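You operate a simulated robot arm through the tools that you are given. There is no shell and no other tool. Be economical: measure what you need, move in short steps, check, and stop when the job is done.

The job below is to be done with a simulated two-armed robot. You get a single attempt, and the scene is never put back.

Task
Stack the oil filter element that says "75" from the top of the oil bench on top of the oil filter element labelled "62". Take the lid off the wax jar and lay it down on the top of the insert bench. Fetch the tall grey insert and set it on the top of the oil bench. Press the press save key two times. Put the yellow number stand marked "92" from the top of the insert bench on the top of the oil bench and the yellow number stand labelled "57" on the lower shelf of the oil bench. Take the tall green insert and leave it on top of the pump card. Put the tall black insert on the back of the sample bench away on the top of the door bench. The order is free. Set down upright: tall grey insert, yellow number stand, tall green insert, tall black insert.

It is judged by the outcome, as a careful person would: the job done as asked, and still so three seconds after it is handed in. It fails if anything else is knocked over, pushed out of place, dropped, spilled or broken. Lids that push on must go on centred and level and be pressed home; caps that screw on are set level and turned clockwise until they are tight.

Robot
Two 6-joint arms with two-finger parallel grippers on one trunk, on a base that drives. Base frame: it is fixed to the floor where the robot stands at the start and does not move with it; the origin is under the middle of the robot, x ahead of it, y to its left, z up; the surface under the hand at the start is at about z = 0.85. Lengths are in m, angles in degrees, forces in N, time in s.
The left shoulder is at the start at [0.08, 0.216, 1.571], the right one opposite. With the tool pointing down near the work surface each hand reaches from about 0.1 to 0.7 m from the robot's upright axis, wherever it stands, measured 20 degrees to its own side. Places, roughly: lower shelf of the oil bench [0.5, 0.1, 0.2]; oil filter element [0.5, 0.25, 1]; press save key [0.3, 2.3, 0.9]; pump card [0.5, 0.25, 0.75]; tall black insert (4x4x5 cm) [-9.5, 2.5, 0.8]; tall green insert (4x4x5 cm) [0.5, 2.7, 0.8]; tall grey insert (4x4x5 cm) [0.3, 2.2, 0.8]; top of the door bench [-5.1, 8.4, 0.8]; top of the oil bench [0.5, 0.1, 0.8]; wax jar [0.5, 1.75, 0.75]; yellow number stand [0.5, 2.5, 0.75]. Payload 3.43 kg a hand.
Tool frame (each hand has its own): the origin (TCP) lies between the finger pads and is the grasp point; the fingertips stand 0.03 m ahead of it; z points along the fingers, y is the line along which they close. Largest opening 0.094 m; finger width 0.028, thickness 0.01; the body of the gripper, 0.05 by 0.096 m, starts 0.055 m behind the TCP.
Orientation is told as [roll, pitch, yaw] about the base's x, y, z axes, in that order, counted from this pose: with the fingers straight down and closing along the base's y, the tool's x points along the base's -x, its y along +y and its z along -z.

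Tools
- The arms move only by the tool drive_tool. It takes "left_rows", "right_rows" or both (then of equal length, played together; a hand with none holds still); each is a list of rows, each a list of 3 entries, a list of its own where there are three numbers: the shift along the base's x, y, z in units of 25 mm (1.0 is 25 mm), then the turn, a rotation vector about the base's x, y, z in units of 5 degrees (1.0 is 5 degrees), then the opening, from 0 (shut) to 1 (fully open). In form: [[[tx, ty, tz], [ax, ay, az], gripper], ...]. A call has 1 to 12 rows; each row shifts and turns the commanded pose from where the row before left it. A call with a number of a shift or a turn outside -1 to 1 is refused whole. Rows are played at 5 a second. More than 0.05 m and 8.6 degrees between two rows, or a gripper value outside its range, and nothing of the call is played. A pose out of reach is approached as far as the arm can. The call stops where the force on the tool passes 40 N (or 10 N more than at its start, if that is more) or the arm is blocked; 0.2 s more then pass. The fingers move at their own pace (about 0.072 m/s each) and stop on an object; they squeeze with about 30 N. The grip force told is the motor's: it shows also when the fingers shut on nothing. Time passes only in rows, and 0.2 s behind the last, so rows that do not move let the fingers close. The reply holds the time, the measured pose of the TCP, the force on the tool along the base axes, the opening and the grip force, in the units named above and with some noise, with the torque about the TCP (base axes, N m) and any sound that the robot's microphone picked up, and new pictures: "views" is both (left out), scene, wrist or none (wrist: the cameras of the hands that moved).
- Cameras (640 x 400 px; columns grow to the right, rows downward): "scene" is now at [0.0877, 0.0275, 1.7134]; the picture's right is [0.39, -0.92, 0.00], its down [-0.82, -0.35, -0.46] and it looks along [0.42, 0.18, -0.89] (base axes); focal length 296 px, centre (320, 200). "left" rides on the left gripper at [0.076, -0.014, -0.103] in its tool frame; the picture's right is [0.18, 0.98, 0.00], its down [-0.75, 0.14, -0.64] and it looks along [-0.63, 0.12, 0.77] (tool axes); focal length 243 px, centre (320, 200). "right" rides on the right gripper at [0.076, 0.014, -0.102] in its tool frame; the picture's right is [-0.18, 0.98, 0.00], its down [-0.75, -0.14, -0.64] and it looks along [-0.63, -0.12, 0.77] (tool axes); focal length 243 px, centre (320, 200). There is no depth. A picture from a camera that has moved, and an enlarged one, comes with that camera's place and axes in the base frame and with its lens.
- slide_trunk(by): slides the trunk up (or, below 0, down) by that many m; the arms and the scene camera ride with it, the base frame stays. It gives what a move gives, with no picture.
- base_move(legs): drives the robot by 1 to 6 legs, each [ahead, left, turn to the left] in m, m and degrees, along the robot's own axes; the way and the turn of a leg run together, so that a leg with both is an arc; at most 1.5 m and 180 degrees a leg. The arms and the cameras ride along, it lands a little off, and it stops where it bumps. It gives what a move gives, and a new picture of the scene camera.
- aim_head(pan, tilt): turns the head with the scene camera to pan (to the left, within 86 degrees either way) and tilt (down, from -29 to 69), counted from straight ahead of the robot. It gives what a move gives, and a new picture of the scene camera.
- enlarge(camera, box): a new picture of the part [left, top, right, bottom] of that camera's present view, enlarged. It takes no simulated time.
- sign_off(): hands the job in; it is judged then, once.

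Go step by step. Nothing tells you exact positions but the pictures and the camera data: compare them with the known pose of the tool, close in by small moves and look again before you grip or let go. The budget is 207 turns and 260 pictures, counting those below and the enlarged ones. Unless the task says otherwise, let go and move clear before handing in, and close with one line.

The tools are called after "Request:" as a command line: name --argument value ..., lists and objects as JSON in quotes. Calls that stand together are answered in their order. drive_tool: Moves the arms, as the interface text tells. Its arguments: {"type":"object","properties":{"left_rows":{"type":"array"},"right_rows":{"type":"array"},"views":{"type":"string","enum":["both","scene","wrist","none"]}},"required":[]} The other tools are called the same way: slide_trunk (by) slides the trunk up or down; base_move (legs) drives the base; aim_head (pan, tilt) turns the head that bears the scene camera; enlarge (camera, box) takes an enlarged picture of a part of a camera's view; sign_off () hands the job in.

At the start:

```text
time_s: 0.0
left_tcp_pos: [0.314, 0.23, 1.0003]
left_tcp_rot: [-0.1, 0.0, 0.1]
left_contact_force: [-0.5, -0.3, 0.9]
left_moment: [0.02, 0.01, 0.02]
left_gripper_width: 0.0941
left_gripper_force: 0.1
right_tcp_pos: [0.5233, -0.0291, 1.0002]
right_tcp_rot: [0.0, 0.0, 0.0]
right_contact_force: [-0.7, 0.0, -0.3]
right_moment: [0.02, 0.0, 0.03]
right_gripper_width: 0.0942
right_gripper_force: 0.0
trunk travel left (down, up): [-0.801, 0.039]
robot x, y, heading: [0.0014, 0.0011, 0.0]
head pan, tilt: [23.0, 62.8]
```

scene: 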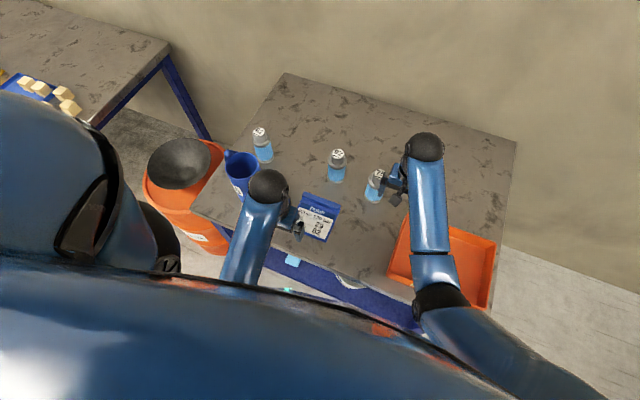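
right: 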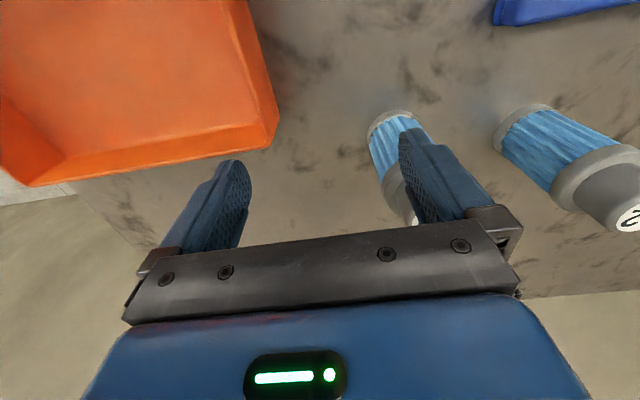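
left: 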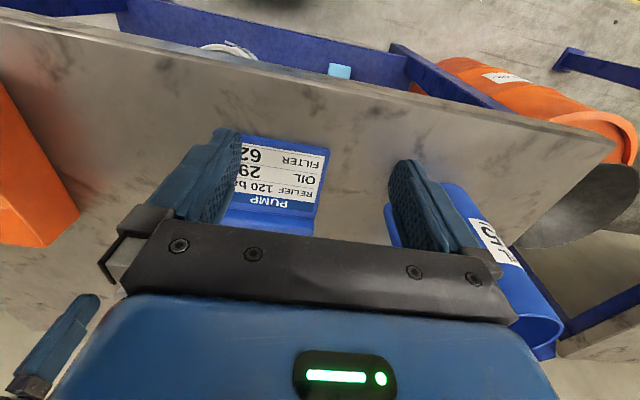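

I see the oil bench with three blue filter elements, a pump card and a tray. I'll enlarge to read the labels.

Request:
enlarge --camera "scene" --box '[220, 110, 420, 250]'

```text
2.86 times, centred on (320, 180) of scene
camera zoom: at [0.0877, 0.0275, 1.7134], right [0.39, -0.92, 0.0], down [-0.82, -0.35, -0.46], along [0.42, 0.18, -0.89], focal length 845 px, centre (320, 257)
```

zoom: 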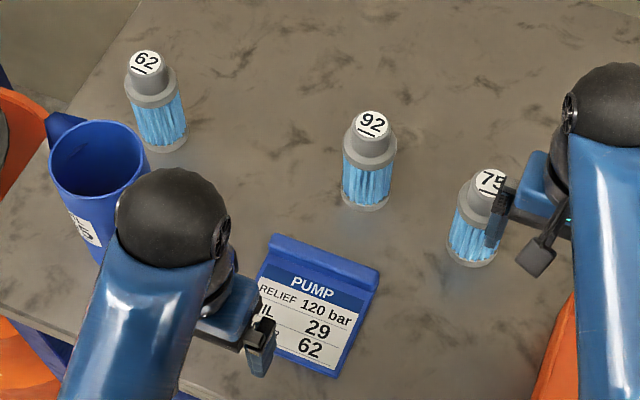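

Filter "75" stands near (0.57, 0.045), "62" near (0.57, 0.43). I'll clear the right arm away and bring the left hand above "75".

Request:
drive_tool --left_rows '[[[0, 0, 1], [0, 0, 0], 1], [[0, 0, 1], [0, 0, 0], 1], [[1, -0.74, 1], [0, 0, 0], 1], [[1, -0.74, 1], [0, 0, 0], 1], [[1, -0.74, 1], [0, 0, 0], 1], [[1, -0.74, 1], [0, 0, 0], 1], [[1, -0.74, 0], [0, 0, 0], 1], [[1, -0.74, 0], [0, 0, 0], 1], [[1, -0.74, 0], [0, 0, 0], 1], [[1, -0.74, 0], [0, 0, 0], 1], [[1, -0.74, 0], [0, 0, 0], 1], [[1, -0.74, 0], [0, 0, 0], 1]]' --right_rows '[[[0, -1, 0.5], [0, 0, 0], 1], [[0, -1, 0.5], [0, 0, 0], 1], [[-1, -1, 0.5], [0, 0, 0], 1], [[-1, -1, 0.5], [0, 0, 0], 1], [[-1, -1, 0.5], [0, 0, 0], 1], [[-1, -1, 0.5], [0, 0, 0], 1], [[-1, -1, 0.5], [0, 0, 0], 1], [[-1, -1, 0.5], [0, 0, 0], 1], [[0, -1, 0], [0, 0, 0], 1], [[0, -1, 0], [0, 0, 0], 1], [[0, 0, 0], [0, 0, 0], 1], [[0, 0, 0], [0, 0, 0], 1]]'

```text
time_s: 2.6
left_tcp_pos: [0.5598, 0.0463, 1.0039]
left_tcp_rot: [0.0, 0.0, 0.1]
left_contact_force: [-0.2, 0.3, -0.2]
left_moment: [-0.01, 0.02, -0.01]
left_gripper_width: 0.0939
left_gripper_force: 0.1
left hand out of reach, approached as far as the arm can: row 1, 2, 3, 4, 5, 6
right_tcp_pos: [0.3946, -0.2765, 1.0015]
right_tcp_rot: [0.0, 0.0, 0.0]
right_contact_force: [-0.1, -0.2, 0.0]
right_moment: [0.0, 0.01, 0.0]
right_gripper_width: 0.0942
right_gripper_force: 0.0
right hand out of reach, approached as far as the arm can: row 3, 4, 5, 6, 7, 8
trunk travel left (down, up): [-0.801, 0.039]
robot x, y, heading: [0.0014, -0.001, -0.1]
head pan, tilt: [23.0, 62.8]
camera scene: at [0.0888, 0.0267, 1.7134], right [0.39, -0.92, 0.0], down [-0.82, -0.35, -0.46], along [0.42, 0.18, -0.89], focal length 296 px, centre (320, 200)
camera right: at [0.3203, -0.2615, 1.104], right [0.18, 0.98, 0.0], down [0.75, -0.14, 0.64], along [0.63, -0.12, -0.77], focal length 243 px, centre (320, 200)
camera left: at [0.4831, 0.0323, 1.1059], right [-0.19, 0.98, 0.0], down [0.75, 0.14, 0.64], along [0.63, 0.12, -0.77], focal length 243 px, centre (320, 200)
```

scene: 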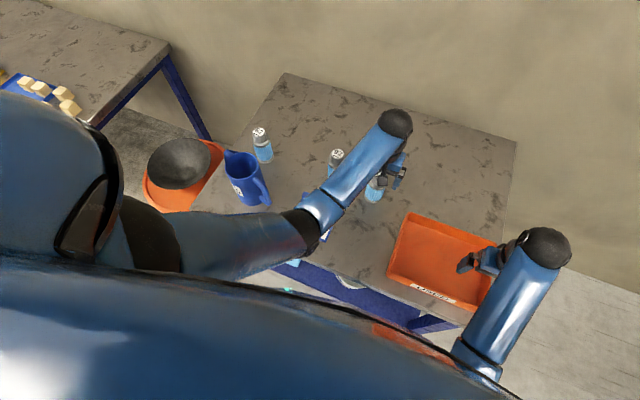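
right: 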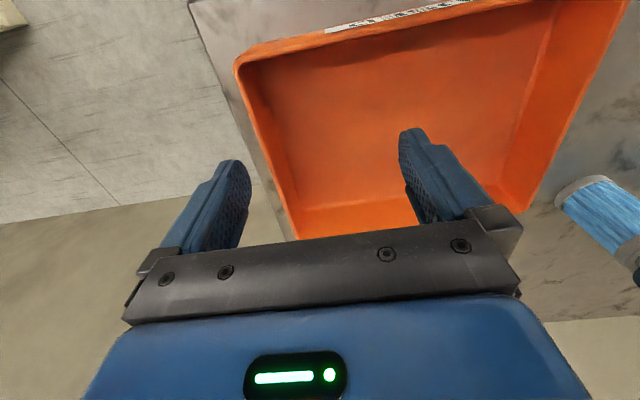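
left: 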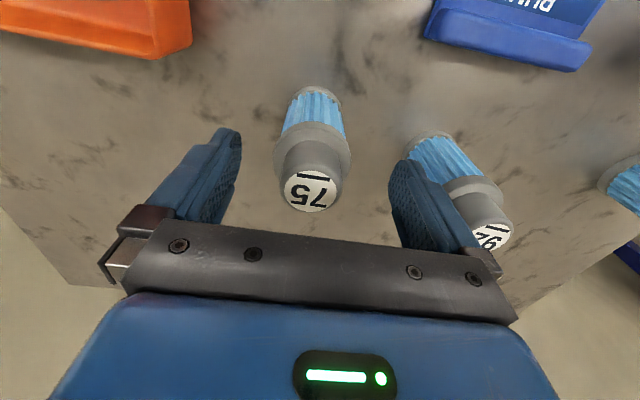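

Filter 75 centre is about (0.58, 0.043), top about 0.985. I'll test how high the hand reaches at this radius before gripping.

Request:
drive_tool --left_rows '[[[0, 0, 1], [0, 0, 0], 1], [[0, 0, 1], [0, 0, 0], 1], [[0, 0, 1], [0, 0, 0], 1], [[0, 0, 1], [0, 0, 0], 1], [[0, 0, 1], [0, 0, 0], 1]]' --views "none"

Request:
slide_trunk --by 0.039

```text
time_s: 3.8
left_tcp_pos: [0.5889, 0.034, 1.0889]
left_tcp_rot: [-0.2, -0.2, 0.1]
left_contact_force: [1.2, 0.5, -0.7]
left_moment: [-0.01, 0.0, 0.01]
left_gripper_width: 0.0941
left_gripper_force: 0.0
left hand out of reach, approached as far as the arm can: row 3, 4, 5
right_tcp_pos: [0.3956, -0.2749, 1.0017]
right_tcp_rot: [0.0, 0.0, 0.0]
right_contact_force: [0.2, -0.6, 0.0]
right_moment: [-0.02, -0.03, 0.0]
right_gripper_width: 0.0939
right_gripper_force: 0.0
trunk travel left (down, up): [-0.801, 0.039]
robot x, y, heading: [0.0021, 0.0002, 0.0]
head pan, tilt: [23.0, 62.8]
```

```text
time_s: 4.6
left_tcp_pos: [0.5877, 0.0335, 1.1279]
left_tcp_rot: [0.0, -0.3, 0.2]
left_contact_force: [-0.6, 0.6, -1.2]
left_moment: [-0.04, -0.02, 0.0]
left_gripper_width: 0.094
left_gripper_force: 0.0
right_tcp_pos: [0.3948, -0.2756, 1.0404]
right_tcp_rot: [-0.1, 0.0, 0.0]
right_contact_force: [0.0, -0.3, -0.6]
right_moment: [0.03, -0.01, 0.02]
right_gripper_width: 0.0939
right_gripper_force: 0.0
trunk travel left (down, up): [-0.84, 0.0]
robot x, y, heading: [-0.0045, 0.0026, 0.0]
head pan, tilt: [23.0, 62.8]
```

The hand can reach about 1.13 here, enough for stacking. Now I descend over filter 75 and look.

Request:
drive_tool --left_rows '[[[-0.32, 0.38, -1], [0, 0, 0], 1], [[0, 0, -1], [0, 0, 0], 1], [[0, 0, -1], [0, 0, 0], 1], [[0, 0, -1], [0, 0, 0], 1], [[0, 0, -0.6], [0, 0, 0], 1]]' --views "wrist"

```text
time_s: 5.8
left_tcp_pos: [0.5802, 0.0451, 1.012]
left_tcp_rot: [-0.1, -0.1, 0.0]
left_contact_force: [0.7, 0.5, -0.8]
left_moment: [0.0, -0.02, 0.01]
left_gripper_width: 0.0941
left_gripper_force: 0.1
right_tcp_pos: [0.3948, -0.2748, 1.0405]
right_tcp_rot: [0.0, 0.0, 0.0]
right_contact_force: [0.4, 0.3, -0.6]
right_moment: [0.01, 0.01, 0.02]
right_gripper_width: 0.0939
right_gripper_force: 0.0
trunk travel left (down, up): [-0.84, 0.0]
robot x, y, heading: [-0.0005, 0.0007, -0.1]
head pan, tilt: [23.0, 62.8]
camera left: at [0.5032, 0.0313, 1.1149], right [-0.19, 0.98, 0.0], down [0.75, 0.14, 0.64], along [0.63, 0.12, -0.76], focal length 243 px, centre (320, 200)
```

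left: 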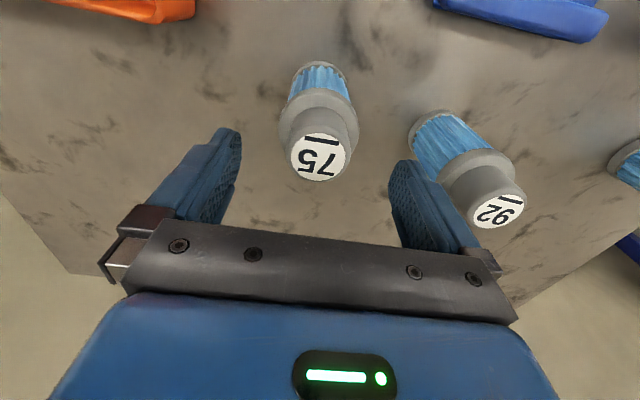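

Filter 75's top is at about (0.581, 0.045, 0.978). Descending and gripping the upper collar.

Request:
drive_tool --left_rows '[[[0, 0, -1], [0, 0, 0], 1], [[0, 0, -1], [0, 0, 0], 1], [[0, 0, -1], [0, 0, 0], 1], [[0, 0, 0], [0, 0, 0], 0], [[0, 0, 0], [0, 0, 0], 0], [[0, 0, 0], [0, 0, 0], 0], [[0, 0, 0], [0, 0, 0], 0]]' --views "wrist"

```text
time_s: 7.4
left_tcp_pos: [0.5802, 0.0438, 0.9388]
left_tcp_rot: [0.0, -0.2, 0.1]
left_contact_force: [0.0, -0.8, 0.0]
left_moment: [0.04, -0.02, -0.04]
left_gripper_width: 0.0595
left_gripper_force: 30.0
right_tcp_pos: [0.3952, -0.2749, 1.0404]
right_tcp_rot: [0.0, 0.1, 0.1]
right_contact_force: [-0.8, 0.0, -0.9]
right_moment: [0.0, 0.01, 0.0]
right_gripper_width: 0.0942
right_gripper_force: 0.0
trunk travel left (down, up): [-0.84, 0.0]
robot x, y, heading: [0.0008, -0.0052, -0.2]
head pan, tilt: [23.0, 62.8]
camera left: at [0.5033, 0.0308, 1.0411], right [-0.19, 0.98, 0.0], down [0.75, 0.14, 0.64], along [0.63, 0.12, -0.77], focal length 243 px, centre (320, 200)
```

left: 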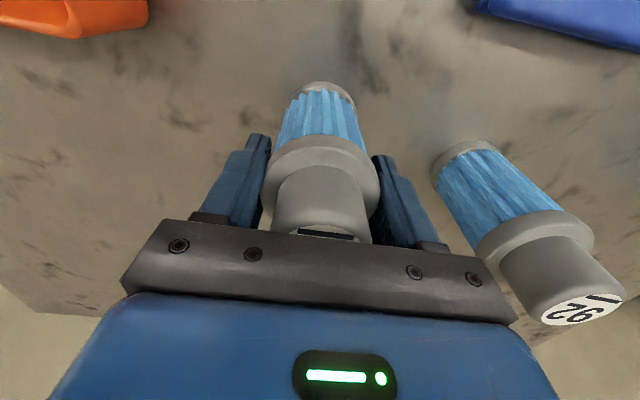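

Gripped. Lifting to about 1.11 and moving part of the way toward filter 62.

Request:
drive_tool --left_rows '[[[0, 0, 1], [0, 0, 0], 0], [[0, 0, 1], [0, 0, 0], 0], [[0, 0, 1], [0, 0, 0], 0], [[0, 0, 1], [0, 0, 0], 0], [[0, 0, 1], [0, 0, 0], 0], [[0, 0, 1], [0, 0, 0], 0], [[0, 0, 0.88], [0, 0, 0], 0]]' --views "none"

Request:
drive_tool --left_rows '[[[0, 1, 0], [0, 0, 0], 0], [[0, 1, 0], [0, 0, 0], 0], [[0, 1, 0], [0, 0, 0], 0], [[0, 1, 0], [0, 0, 0], 0], [[0, 1, 0], [0, 0, 0], 0], [[0, 1, 0], [0, 0, 0], 0], [[0, 1, 0], [0, 0, 0], 0], [[0, 1, 0], [0, 0, 0], 0], [[0, 1, 0], [0, 0, 0], 0], [[0, 1, 0], [0, 0, 0], 0], [[0, 1, 0], [0, 0, 0], 0], [[0, 1, 0], [0, 0, 0], 0]]'

```text
time_s: 9.0
left_tcp_pos: [0.5789, 0.0454, 1.1099]
left_tcp_rot: [-0.1, -0.1, 0.1]
left_contact_force: [-0.2, -0.1, -1.5]
left_moment: [-0.03, 0.03, 0.0]
left_gripper_width: 0.0597
left_gripper_force: 29.9
right_tcp_pos: [0.3951, -0.2755, 1.0406]
right_tcp_rot: [0.1, -0.1, 0.0]
right_contact_force: [0.2, 0.4, 0.5]
right_moment: [0.03, 0.05, 0.04]
right_gripper_width: 0.0941
right_gripper_force: 0.0
trunk travel left (down, up): [-0.84, 0.0]
robot x, y, heading: [0.0007, -0.0004, 0.3]
head pan, tilt: [23.0, 62.8]
```

```text
time_s: 11.6
left_tcp_pos: [0.5839, 0.3487, 1.1037]
left_tcp_rot: [-0.1, -0.3, 0.1]
left_contact_force: [0.5, 0.3, -2.3]
left_moment: [-0.04, 0.01, -0.01]
left_gripper_width: 0.0596
left_gripper_force: 29.9
left hand out of reach, approached as far as the arm can: row 3, 5
right_tcp_pos: [0.3949, -0.2746, 1.0407]
right_tcp_rot: [-0.1, 0.1, -0.1]
right_contact_force: [-0.2, 0.0, -0.2]
right_moment: [-0.01, 0.0, 0.0]
right_gripper_width: 0.0938
right_gripper_force: 0.0
trunk travel left (down, up): [-0.84, 0.0]
robot x, y, heading: [-0.0016, -0.0001, -0.1]
head pan, tilt: [23.0, 62.8]
camera scene: at [0.0883, 0.029, 1.7524], right [0.39, -0.92, 0.0], down [-0.82, -0.35, -0.46], along [0.42, 0.18, -0.89], focal length 296 px, centre (320, 200)
camera left: at [0.507, 0.3342, 1.2055], right [-0.19, 0.98, 0.0], down [0.75, 0.14, 0.64], along [0.63, 0.12, -0.77], focal length 243 px, centre (320, 200)
```

scene: 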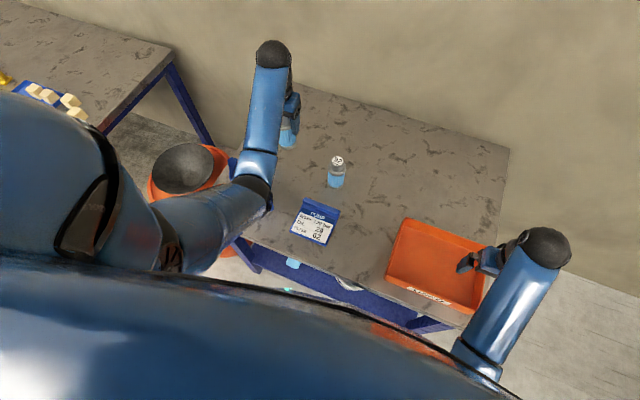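
left: 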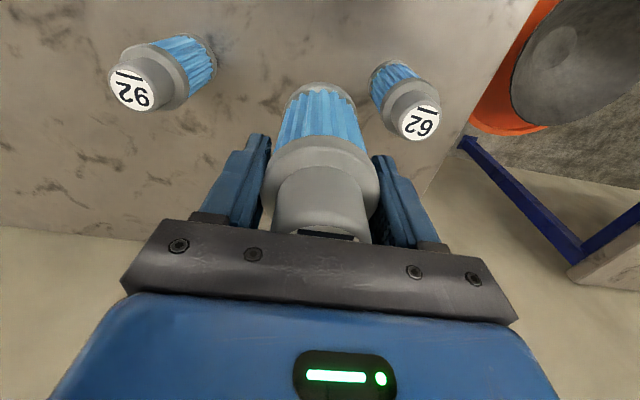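

Filter 62's top is at about (0.581, 0.448, 0.978). Moving above it.

Request:
drive_tool --left_rows '[[[0, 1, 0], [0, 0, 0], 0], [[0, 1, 0], [0, 0, 0], 0], [[-0.1, 1, 0], [0, 0, 0], 0], [[0, 0.96, 0], [0, 0, 0], 0], [[0, 0, 0], [0, 0, 0], 0]]'

```text
time_s: 12.8
left_tcp_pos: [0.5818, 0.4441, 1.104]
left_tcp_rot: [-0.1, -0.1, 0.1]
left_contact_force: [-0.4, 0.2, -1.7]
left_moment: [0.02, -0.03, -0.06]
left_gripper_width: 0.0597
left_gripper_force: 30.2
right_tcp_pos: [0.3947, -0.2746, 1.0401]
right_tcp_rot: [0.1, 0.0, 0.1]
right_contact_force: [-0.2, -0.9, -0.6]
right_moment: [-0.01, -0.03, -0.04]
right_gripper_width: 0.0939
right_gripper_force: 0.1
trunk travel left (down, up): [-0.84, 0.0]
robot x, y, heading: [-0.0024, 0.0001, 0.2]
head pan, tilt: [23.0, 62.8]
camera scene: at [0.0884, 0.0278, 1.7524], right [0.39, -0.92, 0.0], down [-0.82, -0.35, -0.46], along [0.42, 0.18, -0.89], focal length 296 px, centre (320, 200)
camera left: at [0.5049, 0.4302, 1.2065], right [-0.19, 0.98, 0.0], down [0.75, 0.14, 0.64], along [0.63, 0.12, -0.77], focal length 243 px, centre (320, 200)
```

scene: 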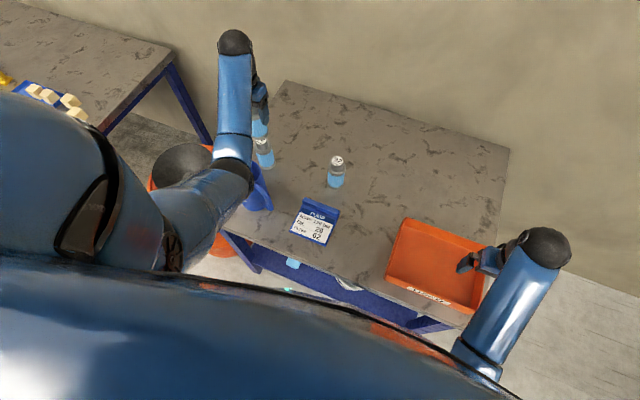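
left: 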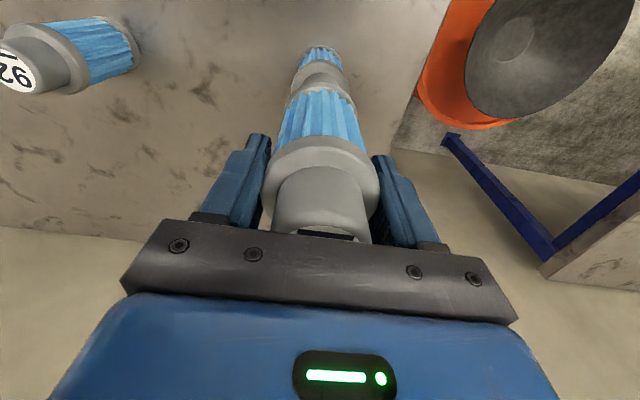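

Request:
enlarge --camera "left" --box '[240, 30, 400, 130]'

Request:
enlarge --camera "scene" --box '[220, 80, 300, 180]'

```text
4.00 times, centred on (320, 80) of left
camera zoom: at [0.5049, 0.4302, 1.2065], right [-0.19, 0.98, 0.0], down [0.75, 0.14, 0.64], along [0.63, 0.12, -0.77], focal length 970 px, centre (320, 680)
```

zoom: 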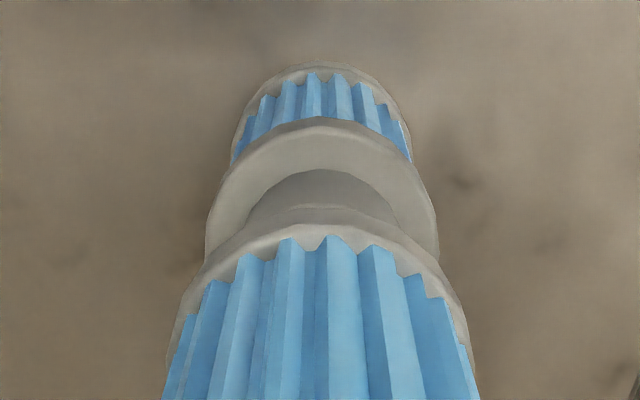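

```text
4.00 times, centred on (260, 130) of scene
camera zoom: at [0.0884, 0.0278, 1.7524], right [0.39, -0.92, 0.0], down [-0.82, -0.35, -0.46], along [0.42, 0.18, -0.89], focal length 1183 px, centre (560, 480)
```

zoom: 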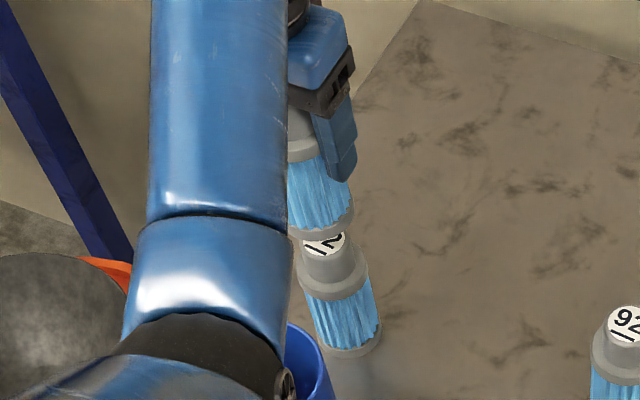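

Aligned to about a millimetre. Lowering gently.

Request:
drive_tool --left_rows '[[[-0.06, 0.05, -0.6], [0, 0, 0], 0], [[0, 0, -0.5], [0, 0, 0], 0], [[0, 0, 0], [0, 0, 0], 0]]' --views "wrist"

Request:
enlarge --camera "scene" --box '[220, 80, 300, 180]'

```text
time_s: 13.6
left_tcp_pos: [0.5803, 0.4438, 1.0761]
left_tcp_rot: [-0.1, -0.1, 0.1]
left_contact_force: [1.0, 0.2, -1.9]
left_moment: [0.0, 0.01, 0.02]
left_gripper_width: 0.0594
left_gripper_force: 29.9
right_tcp_pos: [0.3953, -0.2753, 1.0408]
right_tcp_rot: [0.0, 0.1, 0.0]
right_contact_force: [-1.1, 0.4, -0.5]
right_moment: [0.01, 0.01, -0.03]
right_gripper_width: 0.0938
right_gripper_force: 0.1
trunk travel left (down, up): [-0.84, 0.0]
robot x, y, heading: [-0.0015, -0.0005, -0.0]
head pan, tilt: [23.0, 62.8]
camera left: at [0.5041, 0.4307, 1.178], right [-0.19, 0.98, 0.0], down [0.75, 0.14, 0.64], along [0.63, 0.12, -0.77], focal length 243 px, centre (320, 200)
```

left: 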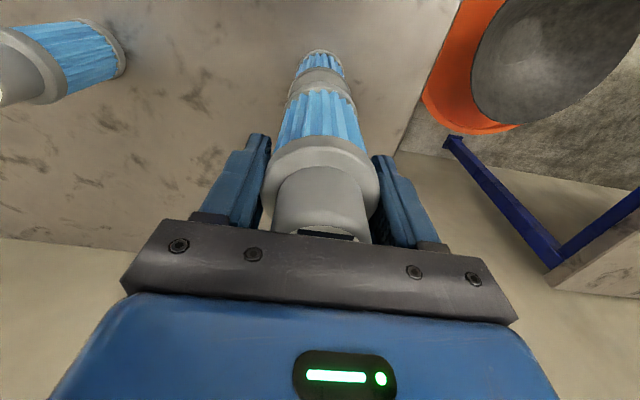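

```text
4.00 times, centred on (260, 130) of scene
camera zoom: at [0.0883, 0.0275, 1.7524], right [0.39, -0.92, 0.0], down [-0.82, -0.35, -0.46], along [0.42, 0.18, -0.89], focal length 1183 px, centre (560, 480)
```

zoom: 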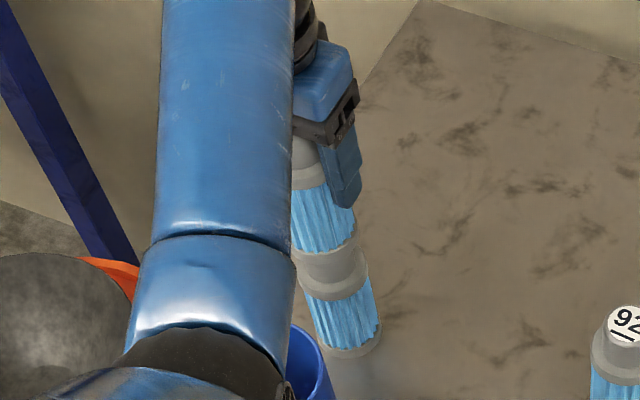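

Request:
drive_tool --left_rows '[[[0, 0, -0.2], [0, 0, 0], 0], [[0, 0, -0.15], [0, 0, 0], 0], [[0, 0, 0], [0, 0, 0], 0]]' --views "none"

Request:
enlarge --camera "left" --box '[240, 30, 400, 130]'

```text
time_s: 14.4
left_tcp_pos: [0.5811, 0.4439, 1.0707]
left_tcp_rot: [0.1, -0.5, 0.2]
left_contact_force: [1.7, -0.1, 17.7]
left_moment: [0.06, 0.07, 0.01]
left_gripper_width: 0.0595
left_gripper_force: 30.0
right_tcp_pos: [0.3934, -0.2764, 1.042]
right_tcp_rot: [0.0, 0.0, 0.0]
right_contact_force: [0.3, 0.0, 0.1]
right_moment: [0.0, -0.01, 0.02]
right_gripper_width: 0.0939
right_gripper_force: 0.1
trunk travel left (down, up): [-0.84, 0.0]
robot x, y, heading: [0.0042, 0.0023, 0.1]
head pan, tilt: [23.0, 62.8]
```

```text
4.00 times, centred on (320, 80) of left
camera zoom: at [0.5032, 0.4302, 1.1726], right [-0.19, 0.98, 0.0], down [0.75, 0.14, 0.65], along [0.64, 0.12, -0.76], focal length 970 px, centre (320, 680)
```

zoom: 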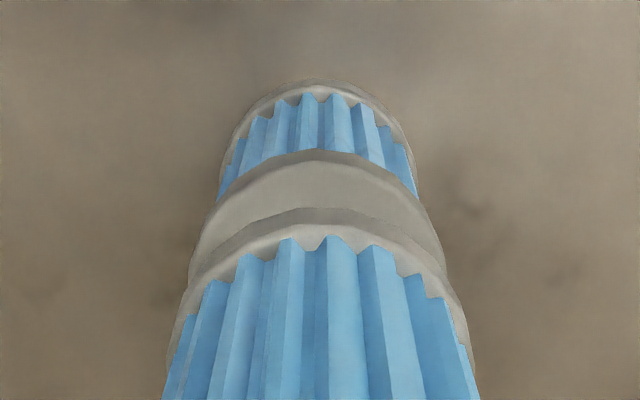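

Contact made, resting on filter 62's top. Releasing the load slightly, then opening.

Request:
drive_tool --left_rows '[[[0, 0, 0.1], [0, 0, 0], 0], [[0, 0, 0], [0, 0, 0], 0]]' --views "none"

Request:
drive_tool --left_rows '[[[0, 0, 0], [0, 0, 0], 0.72], [[0, 0, 0], [0, 0, 0], 0.85], [[0, 0, 0], [0, 0, 0], 1]]' --views "wrist"

Request:
enlarge --camera "scene" --box '[220, 80, 300, 180]'

```text
time_s: 15.0
left_tcp_pos: [0.5789, 0.4431, 1.0713]
left_tcp_rot: [0.1, -0.3, 0.1]
left_contact_force: [3.8, 2.6, 12.0]
left_moment: [0.25, -0.53, 0.02]
left_gripper_width: 0.0593
left_gripper_force: 29.8
right_tcp_pos: [0.394, -0.2765, 1.0403]
right_tcp_rot: [0.0, 0.0, 0.0]
right_contact_force: [0.2, -0.3, -0.9]
right_moment: [-0.03, -0.02, -0.01]
right_gripper_width: 0.0942
right_gripper_force: 0.0
trunk travel left (down, up): [-0.84, 0.0]
robot x, y, heading: [0.0015, 0.0021, -0.1]
head pan, tilt: [23.0, 62.8]
```

```text
time_s: 15.8
left_tcp_pos: [0.5798, 0.443, 1.071]
left_tcp_rot: [0.0, -0.1, 0.0]
left_contact_force: [0.5, -0.8, 0.2]
left_moment: [-0.01, -0.02, 0.01]
left_gripper_width: 0.094
left_gripper_force: 0.2
right_tcp_pos: [0.3943, -0.277, 1.0395]
right_tcp_rot: [0.1, -0.1, 0.0]
right_contact_force: [-0.5, 0.4, 0.4]
right_moment: [0.02, -0.02, -0.02]
right_gripper_width: 0.0942
right_gripper_force: 0.0
trunk travel left (down, up): [-0.84, 0.0]
robot x, y, heading: [-0.0043, -0.0049, -0.1]
head pan, tilt: [23.0, 62.8]
camera left: at [0.5035, 0.4307, 1.1719], right [-0.19, 0.98, 0.0], down [0.75, 0.14, 0.64], along [0.63, 0.12, -0.77], focal length 243 px, centre (320, 200)
```

left: 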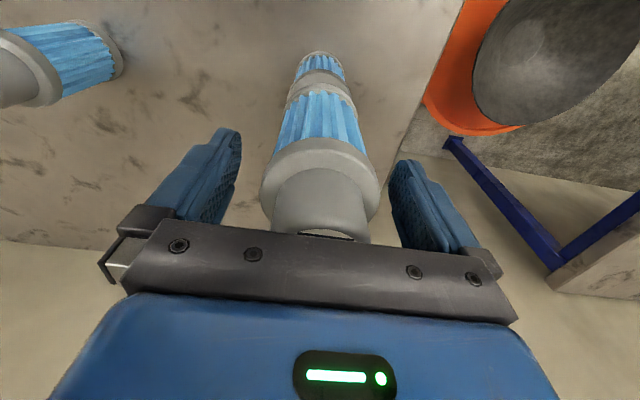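

```text
4.00 times, centred on (260, 130) of scene
camera zoom: at [0.0876, 0.0272, 1.7524], right [0.39, -0.92, 0.0], down [-0.82, -0.35, -0.46], along [0.42, 0.18, -0.89], focal length 1183 px, centre (560, 480)
```

zoom: 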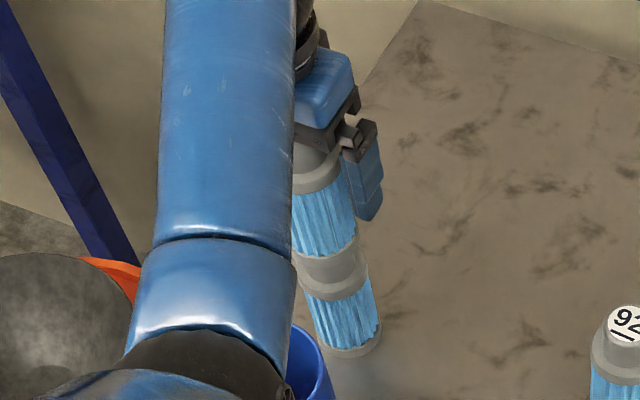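

Stack stands. Withdrawing straight back toward the robot, as there's no height to lift clear.

Request:
drive_tool --left_rows '[[[0, 0, 0.3], [0, 0, 0], 1], [[-1, 0, 0], [0, 0, 0], 1], [[-1, 0, 0], [0, 0, 0], 1], [[-1, 0, 0], [0, 0, 0], 1], [[-1, 0, 0], [0, 0, 0], 1], [[-1, 0, -0.3], [0, 0, 0], 1]]'

```text
time_s: 17.2
left_tcp_pos: [0.4542, 0.4444, 1.07]
left_tcp_rot: [0.0, -0.4, 0.1]
left_contact_force: [-0.4, 0.6, -0.4]
left_moment: [-0.03, 0.0, -0.01]
left_gripper_width: 0.0939
left_gripper_force: 0.0
right_tcp_pos: [0.3938, -0.2753, 1.0413]
right_tcp_rot: [0.0, -0.1, 0.0]
right_contact_force: [-0.4, 0.3, -0.7]
right_moment: [0.02, 0.0, 0.01]
right_gripper_width: 0.0942
right_gripper_force: 0.1
trunk travel left (down, up): [-0.84, 0.0]
robot x, y, heading: [-0.0041, 0.0004, 0.2]
head pan, tilt: [23.0, 62.8]
camera scene: at [0.0862, 0.0274, 1.7526], right [0.39, -0.92, 0.0], down [-0.82, -0.35, -0.46], along [0.42, 0.18, -0.89], focal length 296 px, centre (320, 200)
camera left: at [0.376, 0.4315, 1.1708], right [-0.19, 0.98, 0.0], down [0.75, 0.14, 0.65], along [0.64, 0.12, -0.76], focal length 243 px, centre (320, 200)
```

scene: 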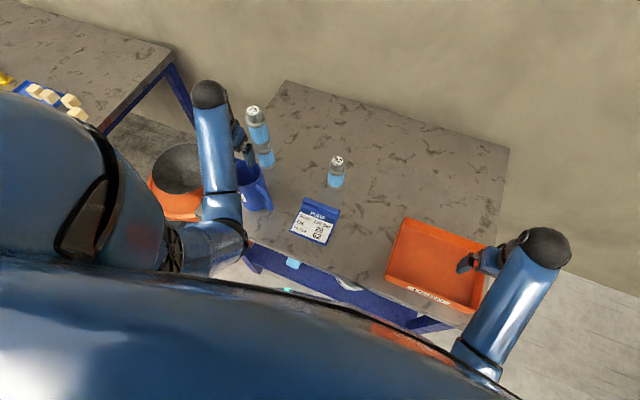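
left: 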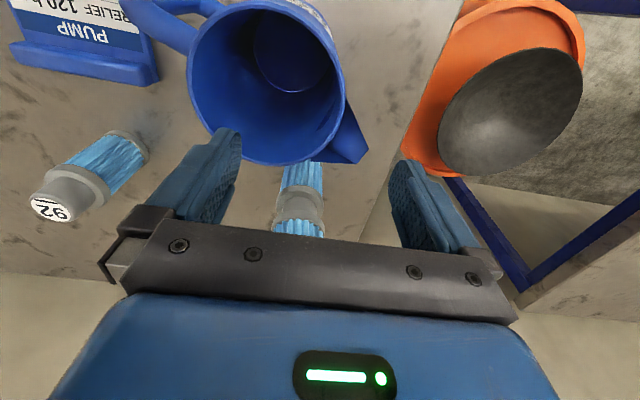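

The stack stands clear. Hand is above the blue jug with clearance; backing the base off and looking to the left.

Request:
base_move --legs '[[-0.35, 0, 0]]'

Request:
aim_head --pan 70 --tilt 30

Request:
aim_head --pan 35 --tilt 45

```text
time_s: 19.5
left_tcp_pos: [0.0989, 0.4438, 1.067]
left_tcp_rot: [-0.1, -0.2, -0.2]
left_contact_force: [0.2, 0.5, 0.2]
left_moment: [-0.02, 0.0, 0.0]
left_gripper_width: 0.0943
left_gripper_force: 0.1
right_tcp_pos: [0.0369, -0.2758, 1.0391]
right_tcp_rot: [0.0, 0.1, -0.1]
right_contact_force: [0.2, 0.0, -0.5]
right_moment: [-0.02, 0.05, 0.04]
right_gripper_width: 0.0942
right_gripper_force: 0.1
trunk travel left (down, up): [-0.84, 0.0]
robot x, y, heading: [-0.3598, -0.0013, -0.3]
head pan, tilt: [23.0, 62.8]
camera scene: at [-0.2672, 0.0277, 1.7521], right [0.39, -0.92, 0.0], down [-0.82, -0.35, -0.45], along [0.42, 0.18, -0.89], focal length 296 px, centre (320, 200)
```

scene: 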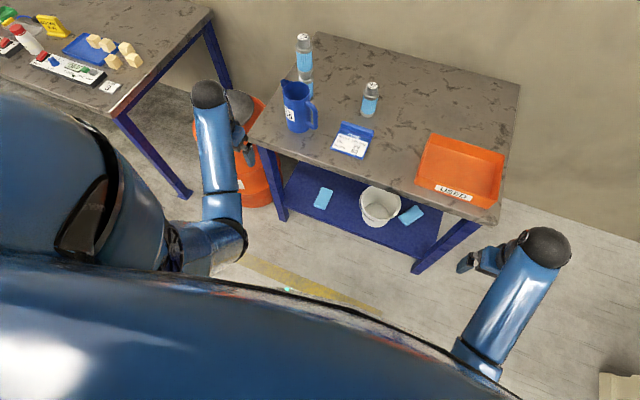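

```text
time_s: 20.7
left_tcp_pos: [0.0963, 0.4452, 1.0682]
left_tcp_rot: [0.0, -0.4, -0.1]
left_contact_force: [-0.3, 0.9, -0.5]
left_moment: [0.01, 0.0, -0.03]
left_gripper_width: 0.0943
left_gripper_force: 0.1
right_tcp_pos: [0.0344, -0.2754, 1.0412]
right_tcp_rot: [0.0, 0.1, -0.3]
right_contact_force: [0.1, -0.5, -0.1]
right_moment: [0.02, 0.0, -0.01]
right_gripper_width: 0.0939
right_gripper_force: 0.1
trunk travel left (down, up): [-0.84, 0.0]
robot x, y, heading: [-0.3614, 0.0001, 0.2]
head pan, tilt: [70.0, 30.0]
camera scene: at [-0.2986, 0.088, 1.7976], right [0.94, -0.35, 0.0], down [-0.17, -0.47, -0.87], along [0.3, 0.81, -0.5], focal length 296 px, centre (320, 200)
```

scene: 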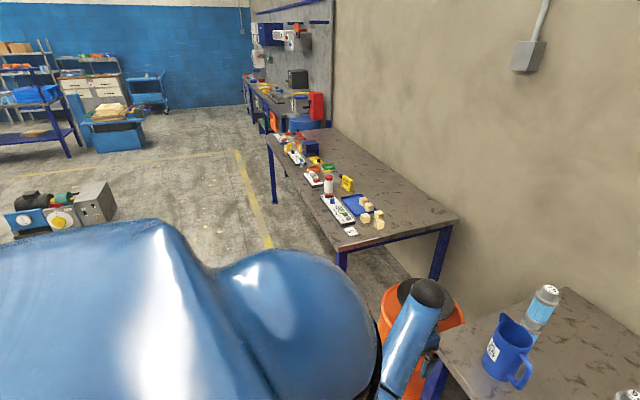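

```text
time_s: 21.7
left_tcp_pos: [0.0968, 0.444, 1.0678]
left_tcp_rot: [0.0, -0.3, -0.1]
left_contact_force: [-0.2, -0.4, 0.0]
left_moment: [-0.01, -0.01, 0.02]
left_gripper_width: 0.0942
left_gripper_force: 0.1
right_tcp_pos: [0.0347, -0.2757, 1.0407]
right_tcp_rot: [-0.1, 0.0, -0.1]
right_contact_force: [-0.1, 0.1, 0.3]
right_moment: [0.01, 0.01, -0.02]
right_gripper_width: 0.0939
right_gripper_force: 0.0
trunk travel left (down, up): [-0.84, 0.0]
robot x, y, heading: [-0.3615, -0.0008, -0.3]
head pan, tilt: [35.0, 45.0]
camera scene: at [-0.2631, 0.0495, 1.7751], right [0.57, -0.82, 0.0], down [-0.58, -0.4, -0.71], along [0.58, 0.4, -0.71], focal length 296 px, centre (320, 200)
```

scene: 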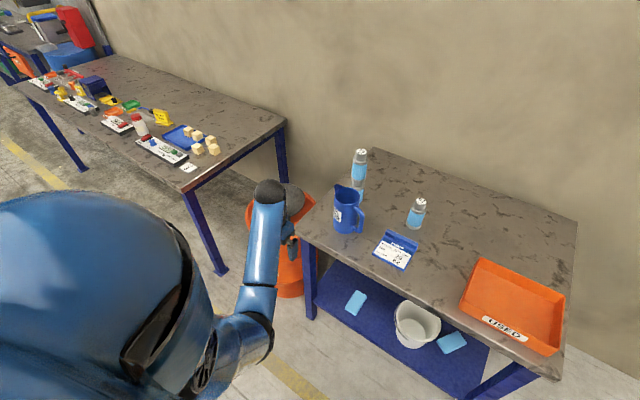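

The insert bench runs along y from about 1.1 with front edge near x = 0.2. Driving left along it.

Request:
base_move --legs '[[-0.1, 1.1, 0], [0, 1.1, 0]]'

Request:
aim_head --pan -10 --tilt 50

Request:
aim_head --pan 25 --tilt 40

```text
time_s: 32.7
left_tcp_pos: [-0.0025, 2.6842, 1.0679]
left_tcp_rot: [0.1, -0.4, 0.5]
left_contact_force: [0.9, -1.1, 0.0]
left_moment: [0.02, 0.01, -0.02]
left_gripper_width: 0.0937
left_gripper_force: 0.0
right_tcp_pos: [-0.0571, 1.9628, 1.0392]
right_tcp_rot: [0.0, 0.0, 0.3]
right_contact_force: [-0.3, -0.9, 0.0]
right_moment: [0.01, -0.03, 0.0]
right_gripper_width: 0.0941
right_gripper_force: 0.0
trunk travel left (down, up): [-0.84, 0.0]
robot x, y, heading: [-0.4543, 2.2352, 0.4]
head pan, tilt: [35.0, 45.0]
camera scene: at [-0.3579, 2.2847, 1.7751], right [0.58, -0.82, 0.0], down [-0.58, -0.41, -0.71], along [0.58, 0.41, -0.71], focal length 296 px, centre (320, 200)
```

scene: 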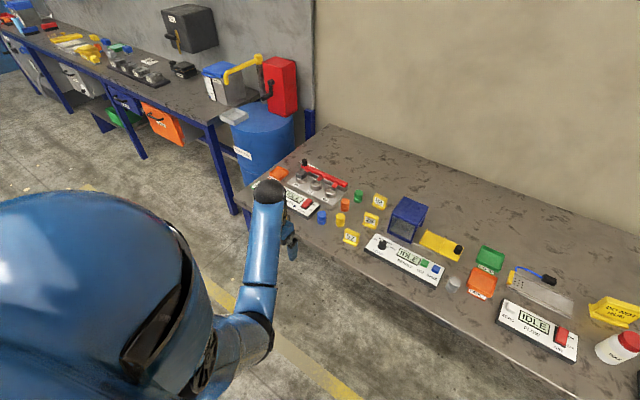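

```text
time_s: 33.9
left_tcp_pos: [-0.0032, 2.6842, 1.0688]
left_tcp_rot: [0.1, -0.3, 0.4]
left_contact_force: [-1.1, 0.5, -0.5]
left_moment: [0.01, -0.01, -0.04]
left_gripper_width: 0.0939
left_gripper_force: 0.0
right_tcp_pos: [-0.056, 1.9635, 1.0398]
right_tcp_rot: [0.0, 0.0, 0.5]
right_contact_force: [0.7, 0.3, -0.2]
right_moment: [-0.01, 0.01, -0.01]
right_gripper_width: 0.094
right_gripper_force: 0.0
trunk travel left (down, up): [-0.84, 0.0]
robot x, y, heading: [-0.4536, 2.2355, 0.5]
head pan, tilt: [-10.0, 50.0]
camera scene: at [-0.3482, 2.2264, 1.7682], right [-0.17, -0.99, 0.0], down [-0.76, 0.13, -0.64], along [0.63, -0.11, -0.77], focal length 296 px, centre (320, 200)
```

scene: 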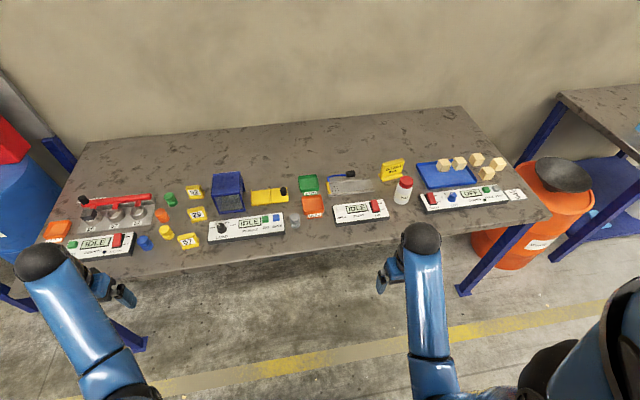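

```text
time_s: 34.9
left_tcp_pos: [-0.0023, 2.6833, 1.0685]
left_tcp_rot: [0.0, -0.4, 0.5]
left_contact_force: [-0.6, 0.2, 0.1]
left_moment: [0.02, -0.01, 0.0]
left_gripper_width: 0.0941
left_gripper_force: 0.1
right_tcp_pos: [-0.0564, 1.9639, 1.0399]
right_tcp_rot: [-0.1, -0.1, 0.3]
right_contact_force: [-0.4, -1.1, -0.4]
right_moment: [0.01, -0.03, 0.02]
right_gripper_width: 0.094
right_gripper_force: 0.1
trunk travel left (down, up): [-0.84, 0.0]
robot x, y, heading: [-0.4522, 2.2361, 0.4]
head pan, tilt: [25.0, 40.0]
camera scene: at [-0.3473, 2.2756, 1.7823], right [0.43, -0.9, 0.0], down [-0.58, -0.28, -0.77], along [0.69, 0.33, -0.64], focal length 296 px, centre (320, 200)
```

scene: 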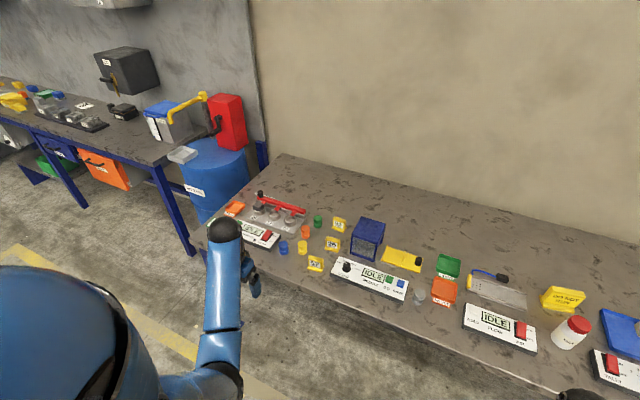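

Going back to the straight-ahead view and enlarging regions to read the labels.

Request:
aim_head --pan 0 --tilt 50

Request:
enlarge --camera "scene" --box '[80, 150, 240, 250]'

Request:
enlarge --camera "scene" --box '[220, 150, 380, 250]'

Request:
enlarge --camera "scene" --box '[360, 130, 520, 230]'

```text
time_s: 35.8
left_tcp_pos: [-0.0017, 2.6841, 1.0686]
left_tcp_rot: [0.0, -0.2, 0.6]
left_contact_force: [0.8, -1.2, 0.3]
left_moment: [0.0, 0.03, 0.0]
left_gripper_width: 0.0941
left_gripper_force: 0.0
right_tcp_pos: [-0.0575, 1.9637, 1.0401]
right_tcp_rot: [-0.1, 0.0, 0.4]
right_contact_force: [0.2, 0.7, 0.4]
right_moment: [0.01, -0.02, -0.02]
right_gripper_width: 0.0941
right_gripper_force: 0.1
trunk travel left (down, up): [-0.84, 0.0]
robot x, y, heading: [-0.4512, 2.2399, 0.4]
head pan, tilt: [0.0, 50.0]
camera scene: at [-0.3471, 2.2399, 1.7682], right [0.01, -1.0, 0.0], down [-0.77, -0.01, -0.64], along [0.64, 0.0, -0.77], focal length 296 px, centre (320, 200)
```

scene: 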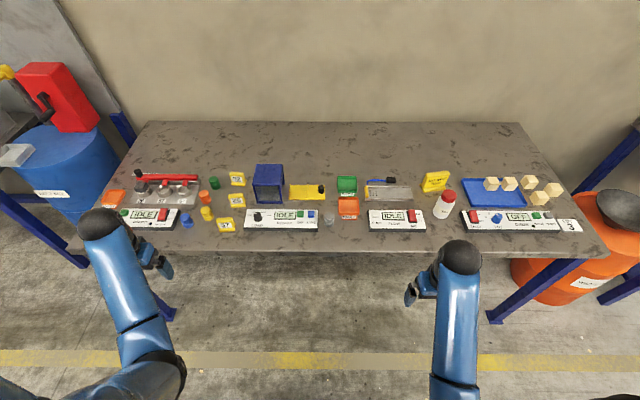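

```text
4.00 times, centred on (160, 200) of scene
camera zoom: at [-0.3471, 2.2399, 1.7682], right [0.01, -1.0, 0.0], down [-0.77, -0.01, -0.64], along [0.64, 0.0, -0.77], focal length 1183 px, centre (960, 200)
```

zoom: 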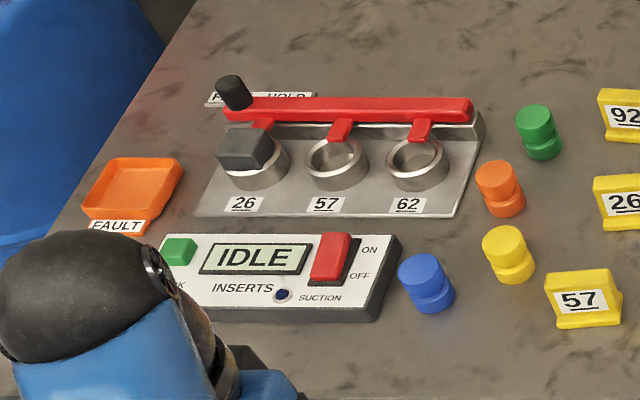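

```text
4.00 times, centred on (300, 200) of scene
camera zoom: at [-0.3471, 2.2399, 1.7682], right [0.01, -1.0, 0.0], down [-0.77, -0.01, -0.64], along [0.64, 0.0, -0.77], focal length 1183 px, centre (400, 200)
```

zoom: 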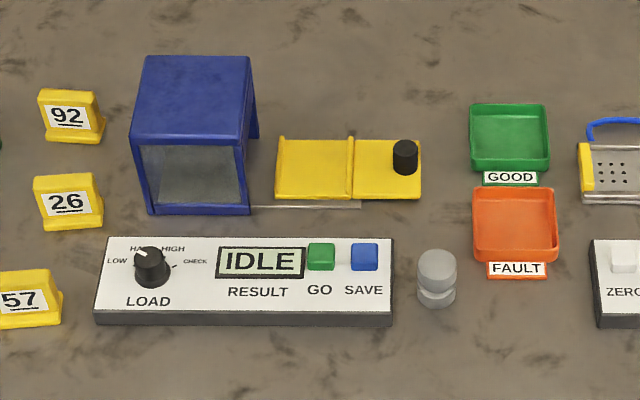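

```text
4.00 times, centred on (440, 180) of scene
camera zoom: at [-0.3471, 2.2399, 1.7682], right [0.01, -1.0, 0.0], down [-0.77, -0.01, -0.64], along [0.64, 0.0, -0.77], focal length 1183 px, centre (-160, 280)
```

zoom: 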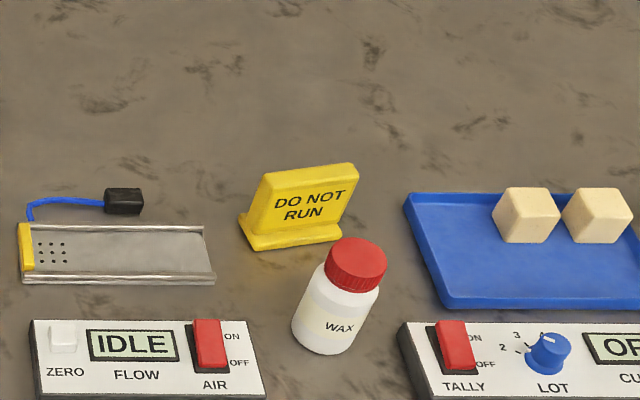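

Grey insert is near (0.32, 2.21), SAVE (blue key) near (0.355, 2.275), green insert near (0.54, 2.70), stands 92/57 at left, wax jar near (0.39, 1.74). Driving closer to the bench.

Request:
base_move --legs '[[0.33, 0, -0.4]]'

Request:
aim_head --pan 0 --tilt 60

Request:
drive_tool --right_rows '[[[0, 0, 0], [0, 0, 0], 1]]' --left_rows '[[[0, 0, 0], [0, 0, 0], 1]]' --views "wrist"

```text
time_s: 37.9
left_tcp_pos: [0.3245, 2.6824, 1.0691]
left_tcp_rot: [0.0, -0.5, 0.0]
left_contact_force: [-0.9, 0.1, 0.5]
left_moment: [0.03, -0.02, 0.01]
left_gripper_width: 0.0939
left_gripper_force: 0.0
right_tcp_pos: [0.2646, 1.9618, 1.0412]
right_tcp_rot: [0.0, -0.1, -0.1]
right_contact_force: [0.2, 1.0, 0.3]
right_moment: [-0.01, -0.03, 0.01]
right_gripper_width: 0.0939
right_gripper_force: 0.0
trunk travel left (down, up): [-0.84, 0.0]
robot x, y, heading: [-0.1271, 2.2344, 0.3]
head pan, tilt: [0.0, 50.0]
camera scene: at [-0.0255, 2.24, 1.7685], right [0.0, -1.0, 0.0], down [-0.76, 0.0, -0.64], along [0.64, 0.0, -0.76], focal length 296 px, centre (320, 200)
```

scene: 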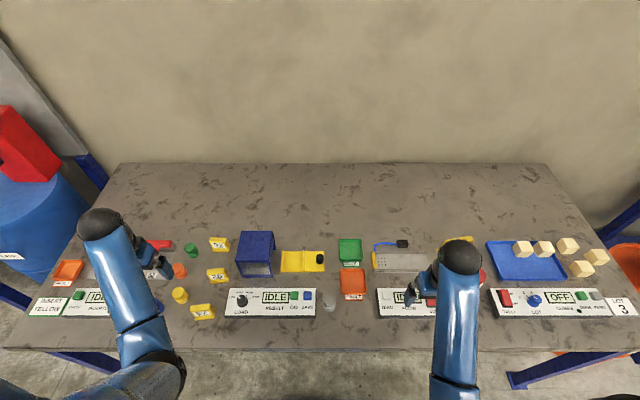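

```text
time_s: 38.6
left_tcp_pos: [0.326, 2.6822, 1.0686]
left_tcp_rot: [0.0, -0.4, 0.0]
left_contact_force: [-0.2, 0.0, 0.3]
left_moment: [-0.03, -0.01, 0.01]
left_gripper_width: 0.0938
left_gripper_force: 0.1
right_tcp_pos: [0.2666, 1.9618, 1.041]
right_tcp_rot: [0.0, 0.0, -0.1]
right_contact_force: [-1.0, -1.0, 0.2]
right_moment: [-0.01, 0.0, -0.01]
right_gripper_width: 0.0939
right_gripper_force: 0.1
trunk travel left (down, up): [-0.84, 0.0]
robot x, y, heading: [-0.1252, 2.2355, -0.2]
head pan, tilt: [0.0, 60.0]
camera scene: at [-0.033, 2.24, 1.7557], right [0.0, -1.0, 0.0], down [-0.87, 0.0, -0.5], along [0.5, 0.0, -0.87], focal length 296 px, centre (320, 200)
```

scene: 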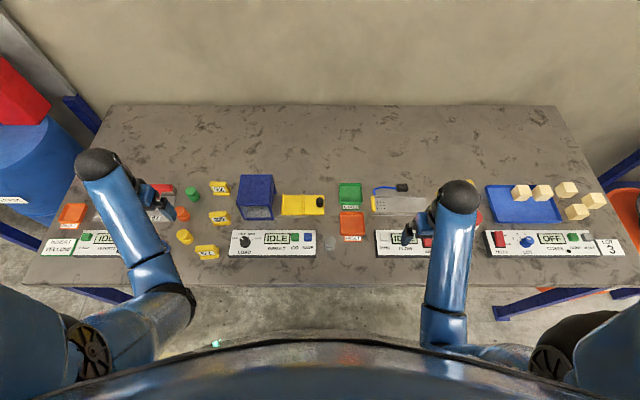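

```text
time_s: 39.0
left_tcp_pos: [0.3263, 2.6822, 1.068]
left_tcp_rot: [-0.1, -0.4, 0.0]
left_contact_force: [0.4, -0.1, 0.2]
left_moment: [0.03, -0.01, 0.0]
left_gripper_width: 0.0941
left_gripper_force: 0.1
right_tcp_pos: [0.2661, 1.9622, 1.0408]
right_tcp_rot: [0.0, 0.0, -0.1]
right_contact_force: [-0.2, -0.1, -0.5]
right_moment: [-0.02, -0.01, -0.03]
right_gripper_width: 0.0941
right_gripper_force: 0.0
trunk travel left (down, up): [-0.84, 0.0]
robot x, y, heading: [-0.1263, 2.2339, 0.2]
head pan, tilt: [0.0, 60.0]
camera right: at [0.1917, 1.9761, 1.1433], right [0.18, 0.98, 0.0], down [0.75, -0.14, 0.64], along [0.63, -0.12, -0.77], focal length 243 px, centre (320, 200)
camera left: at [0.2499, 2.6686, 1.1703], right [-0.18, 0.98, 0.0], down [0.75, 0.14, 0.65], along [0.64, 0.12, -0.76], focal length 243 px, centre (320, 200)
```

right: 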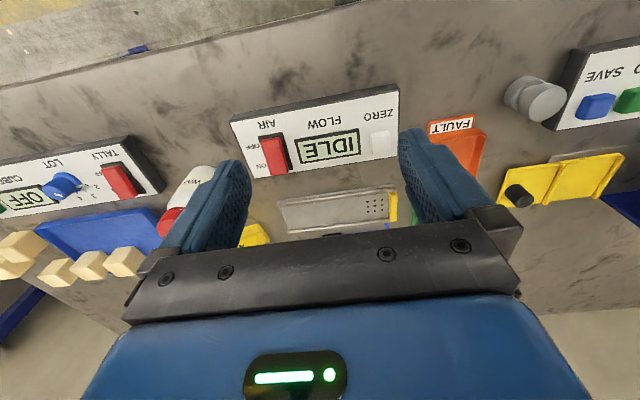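
left: 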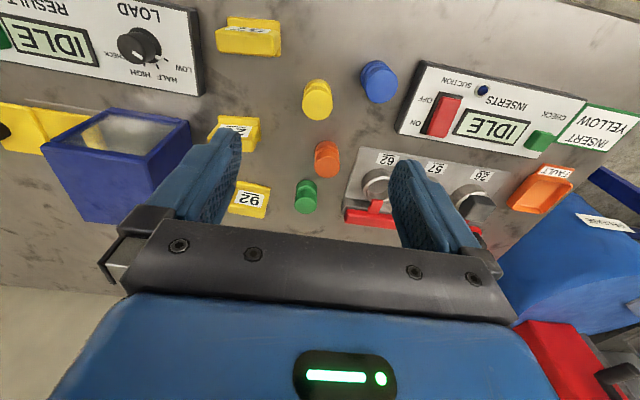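

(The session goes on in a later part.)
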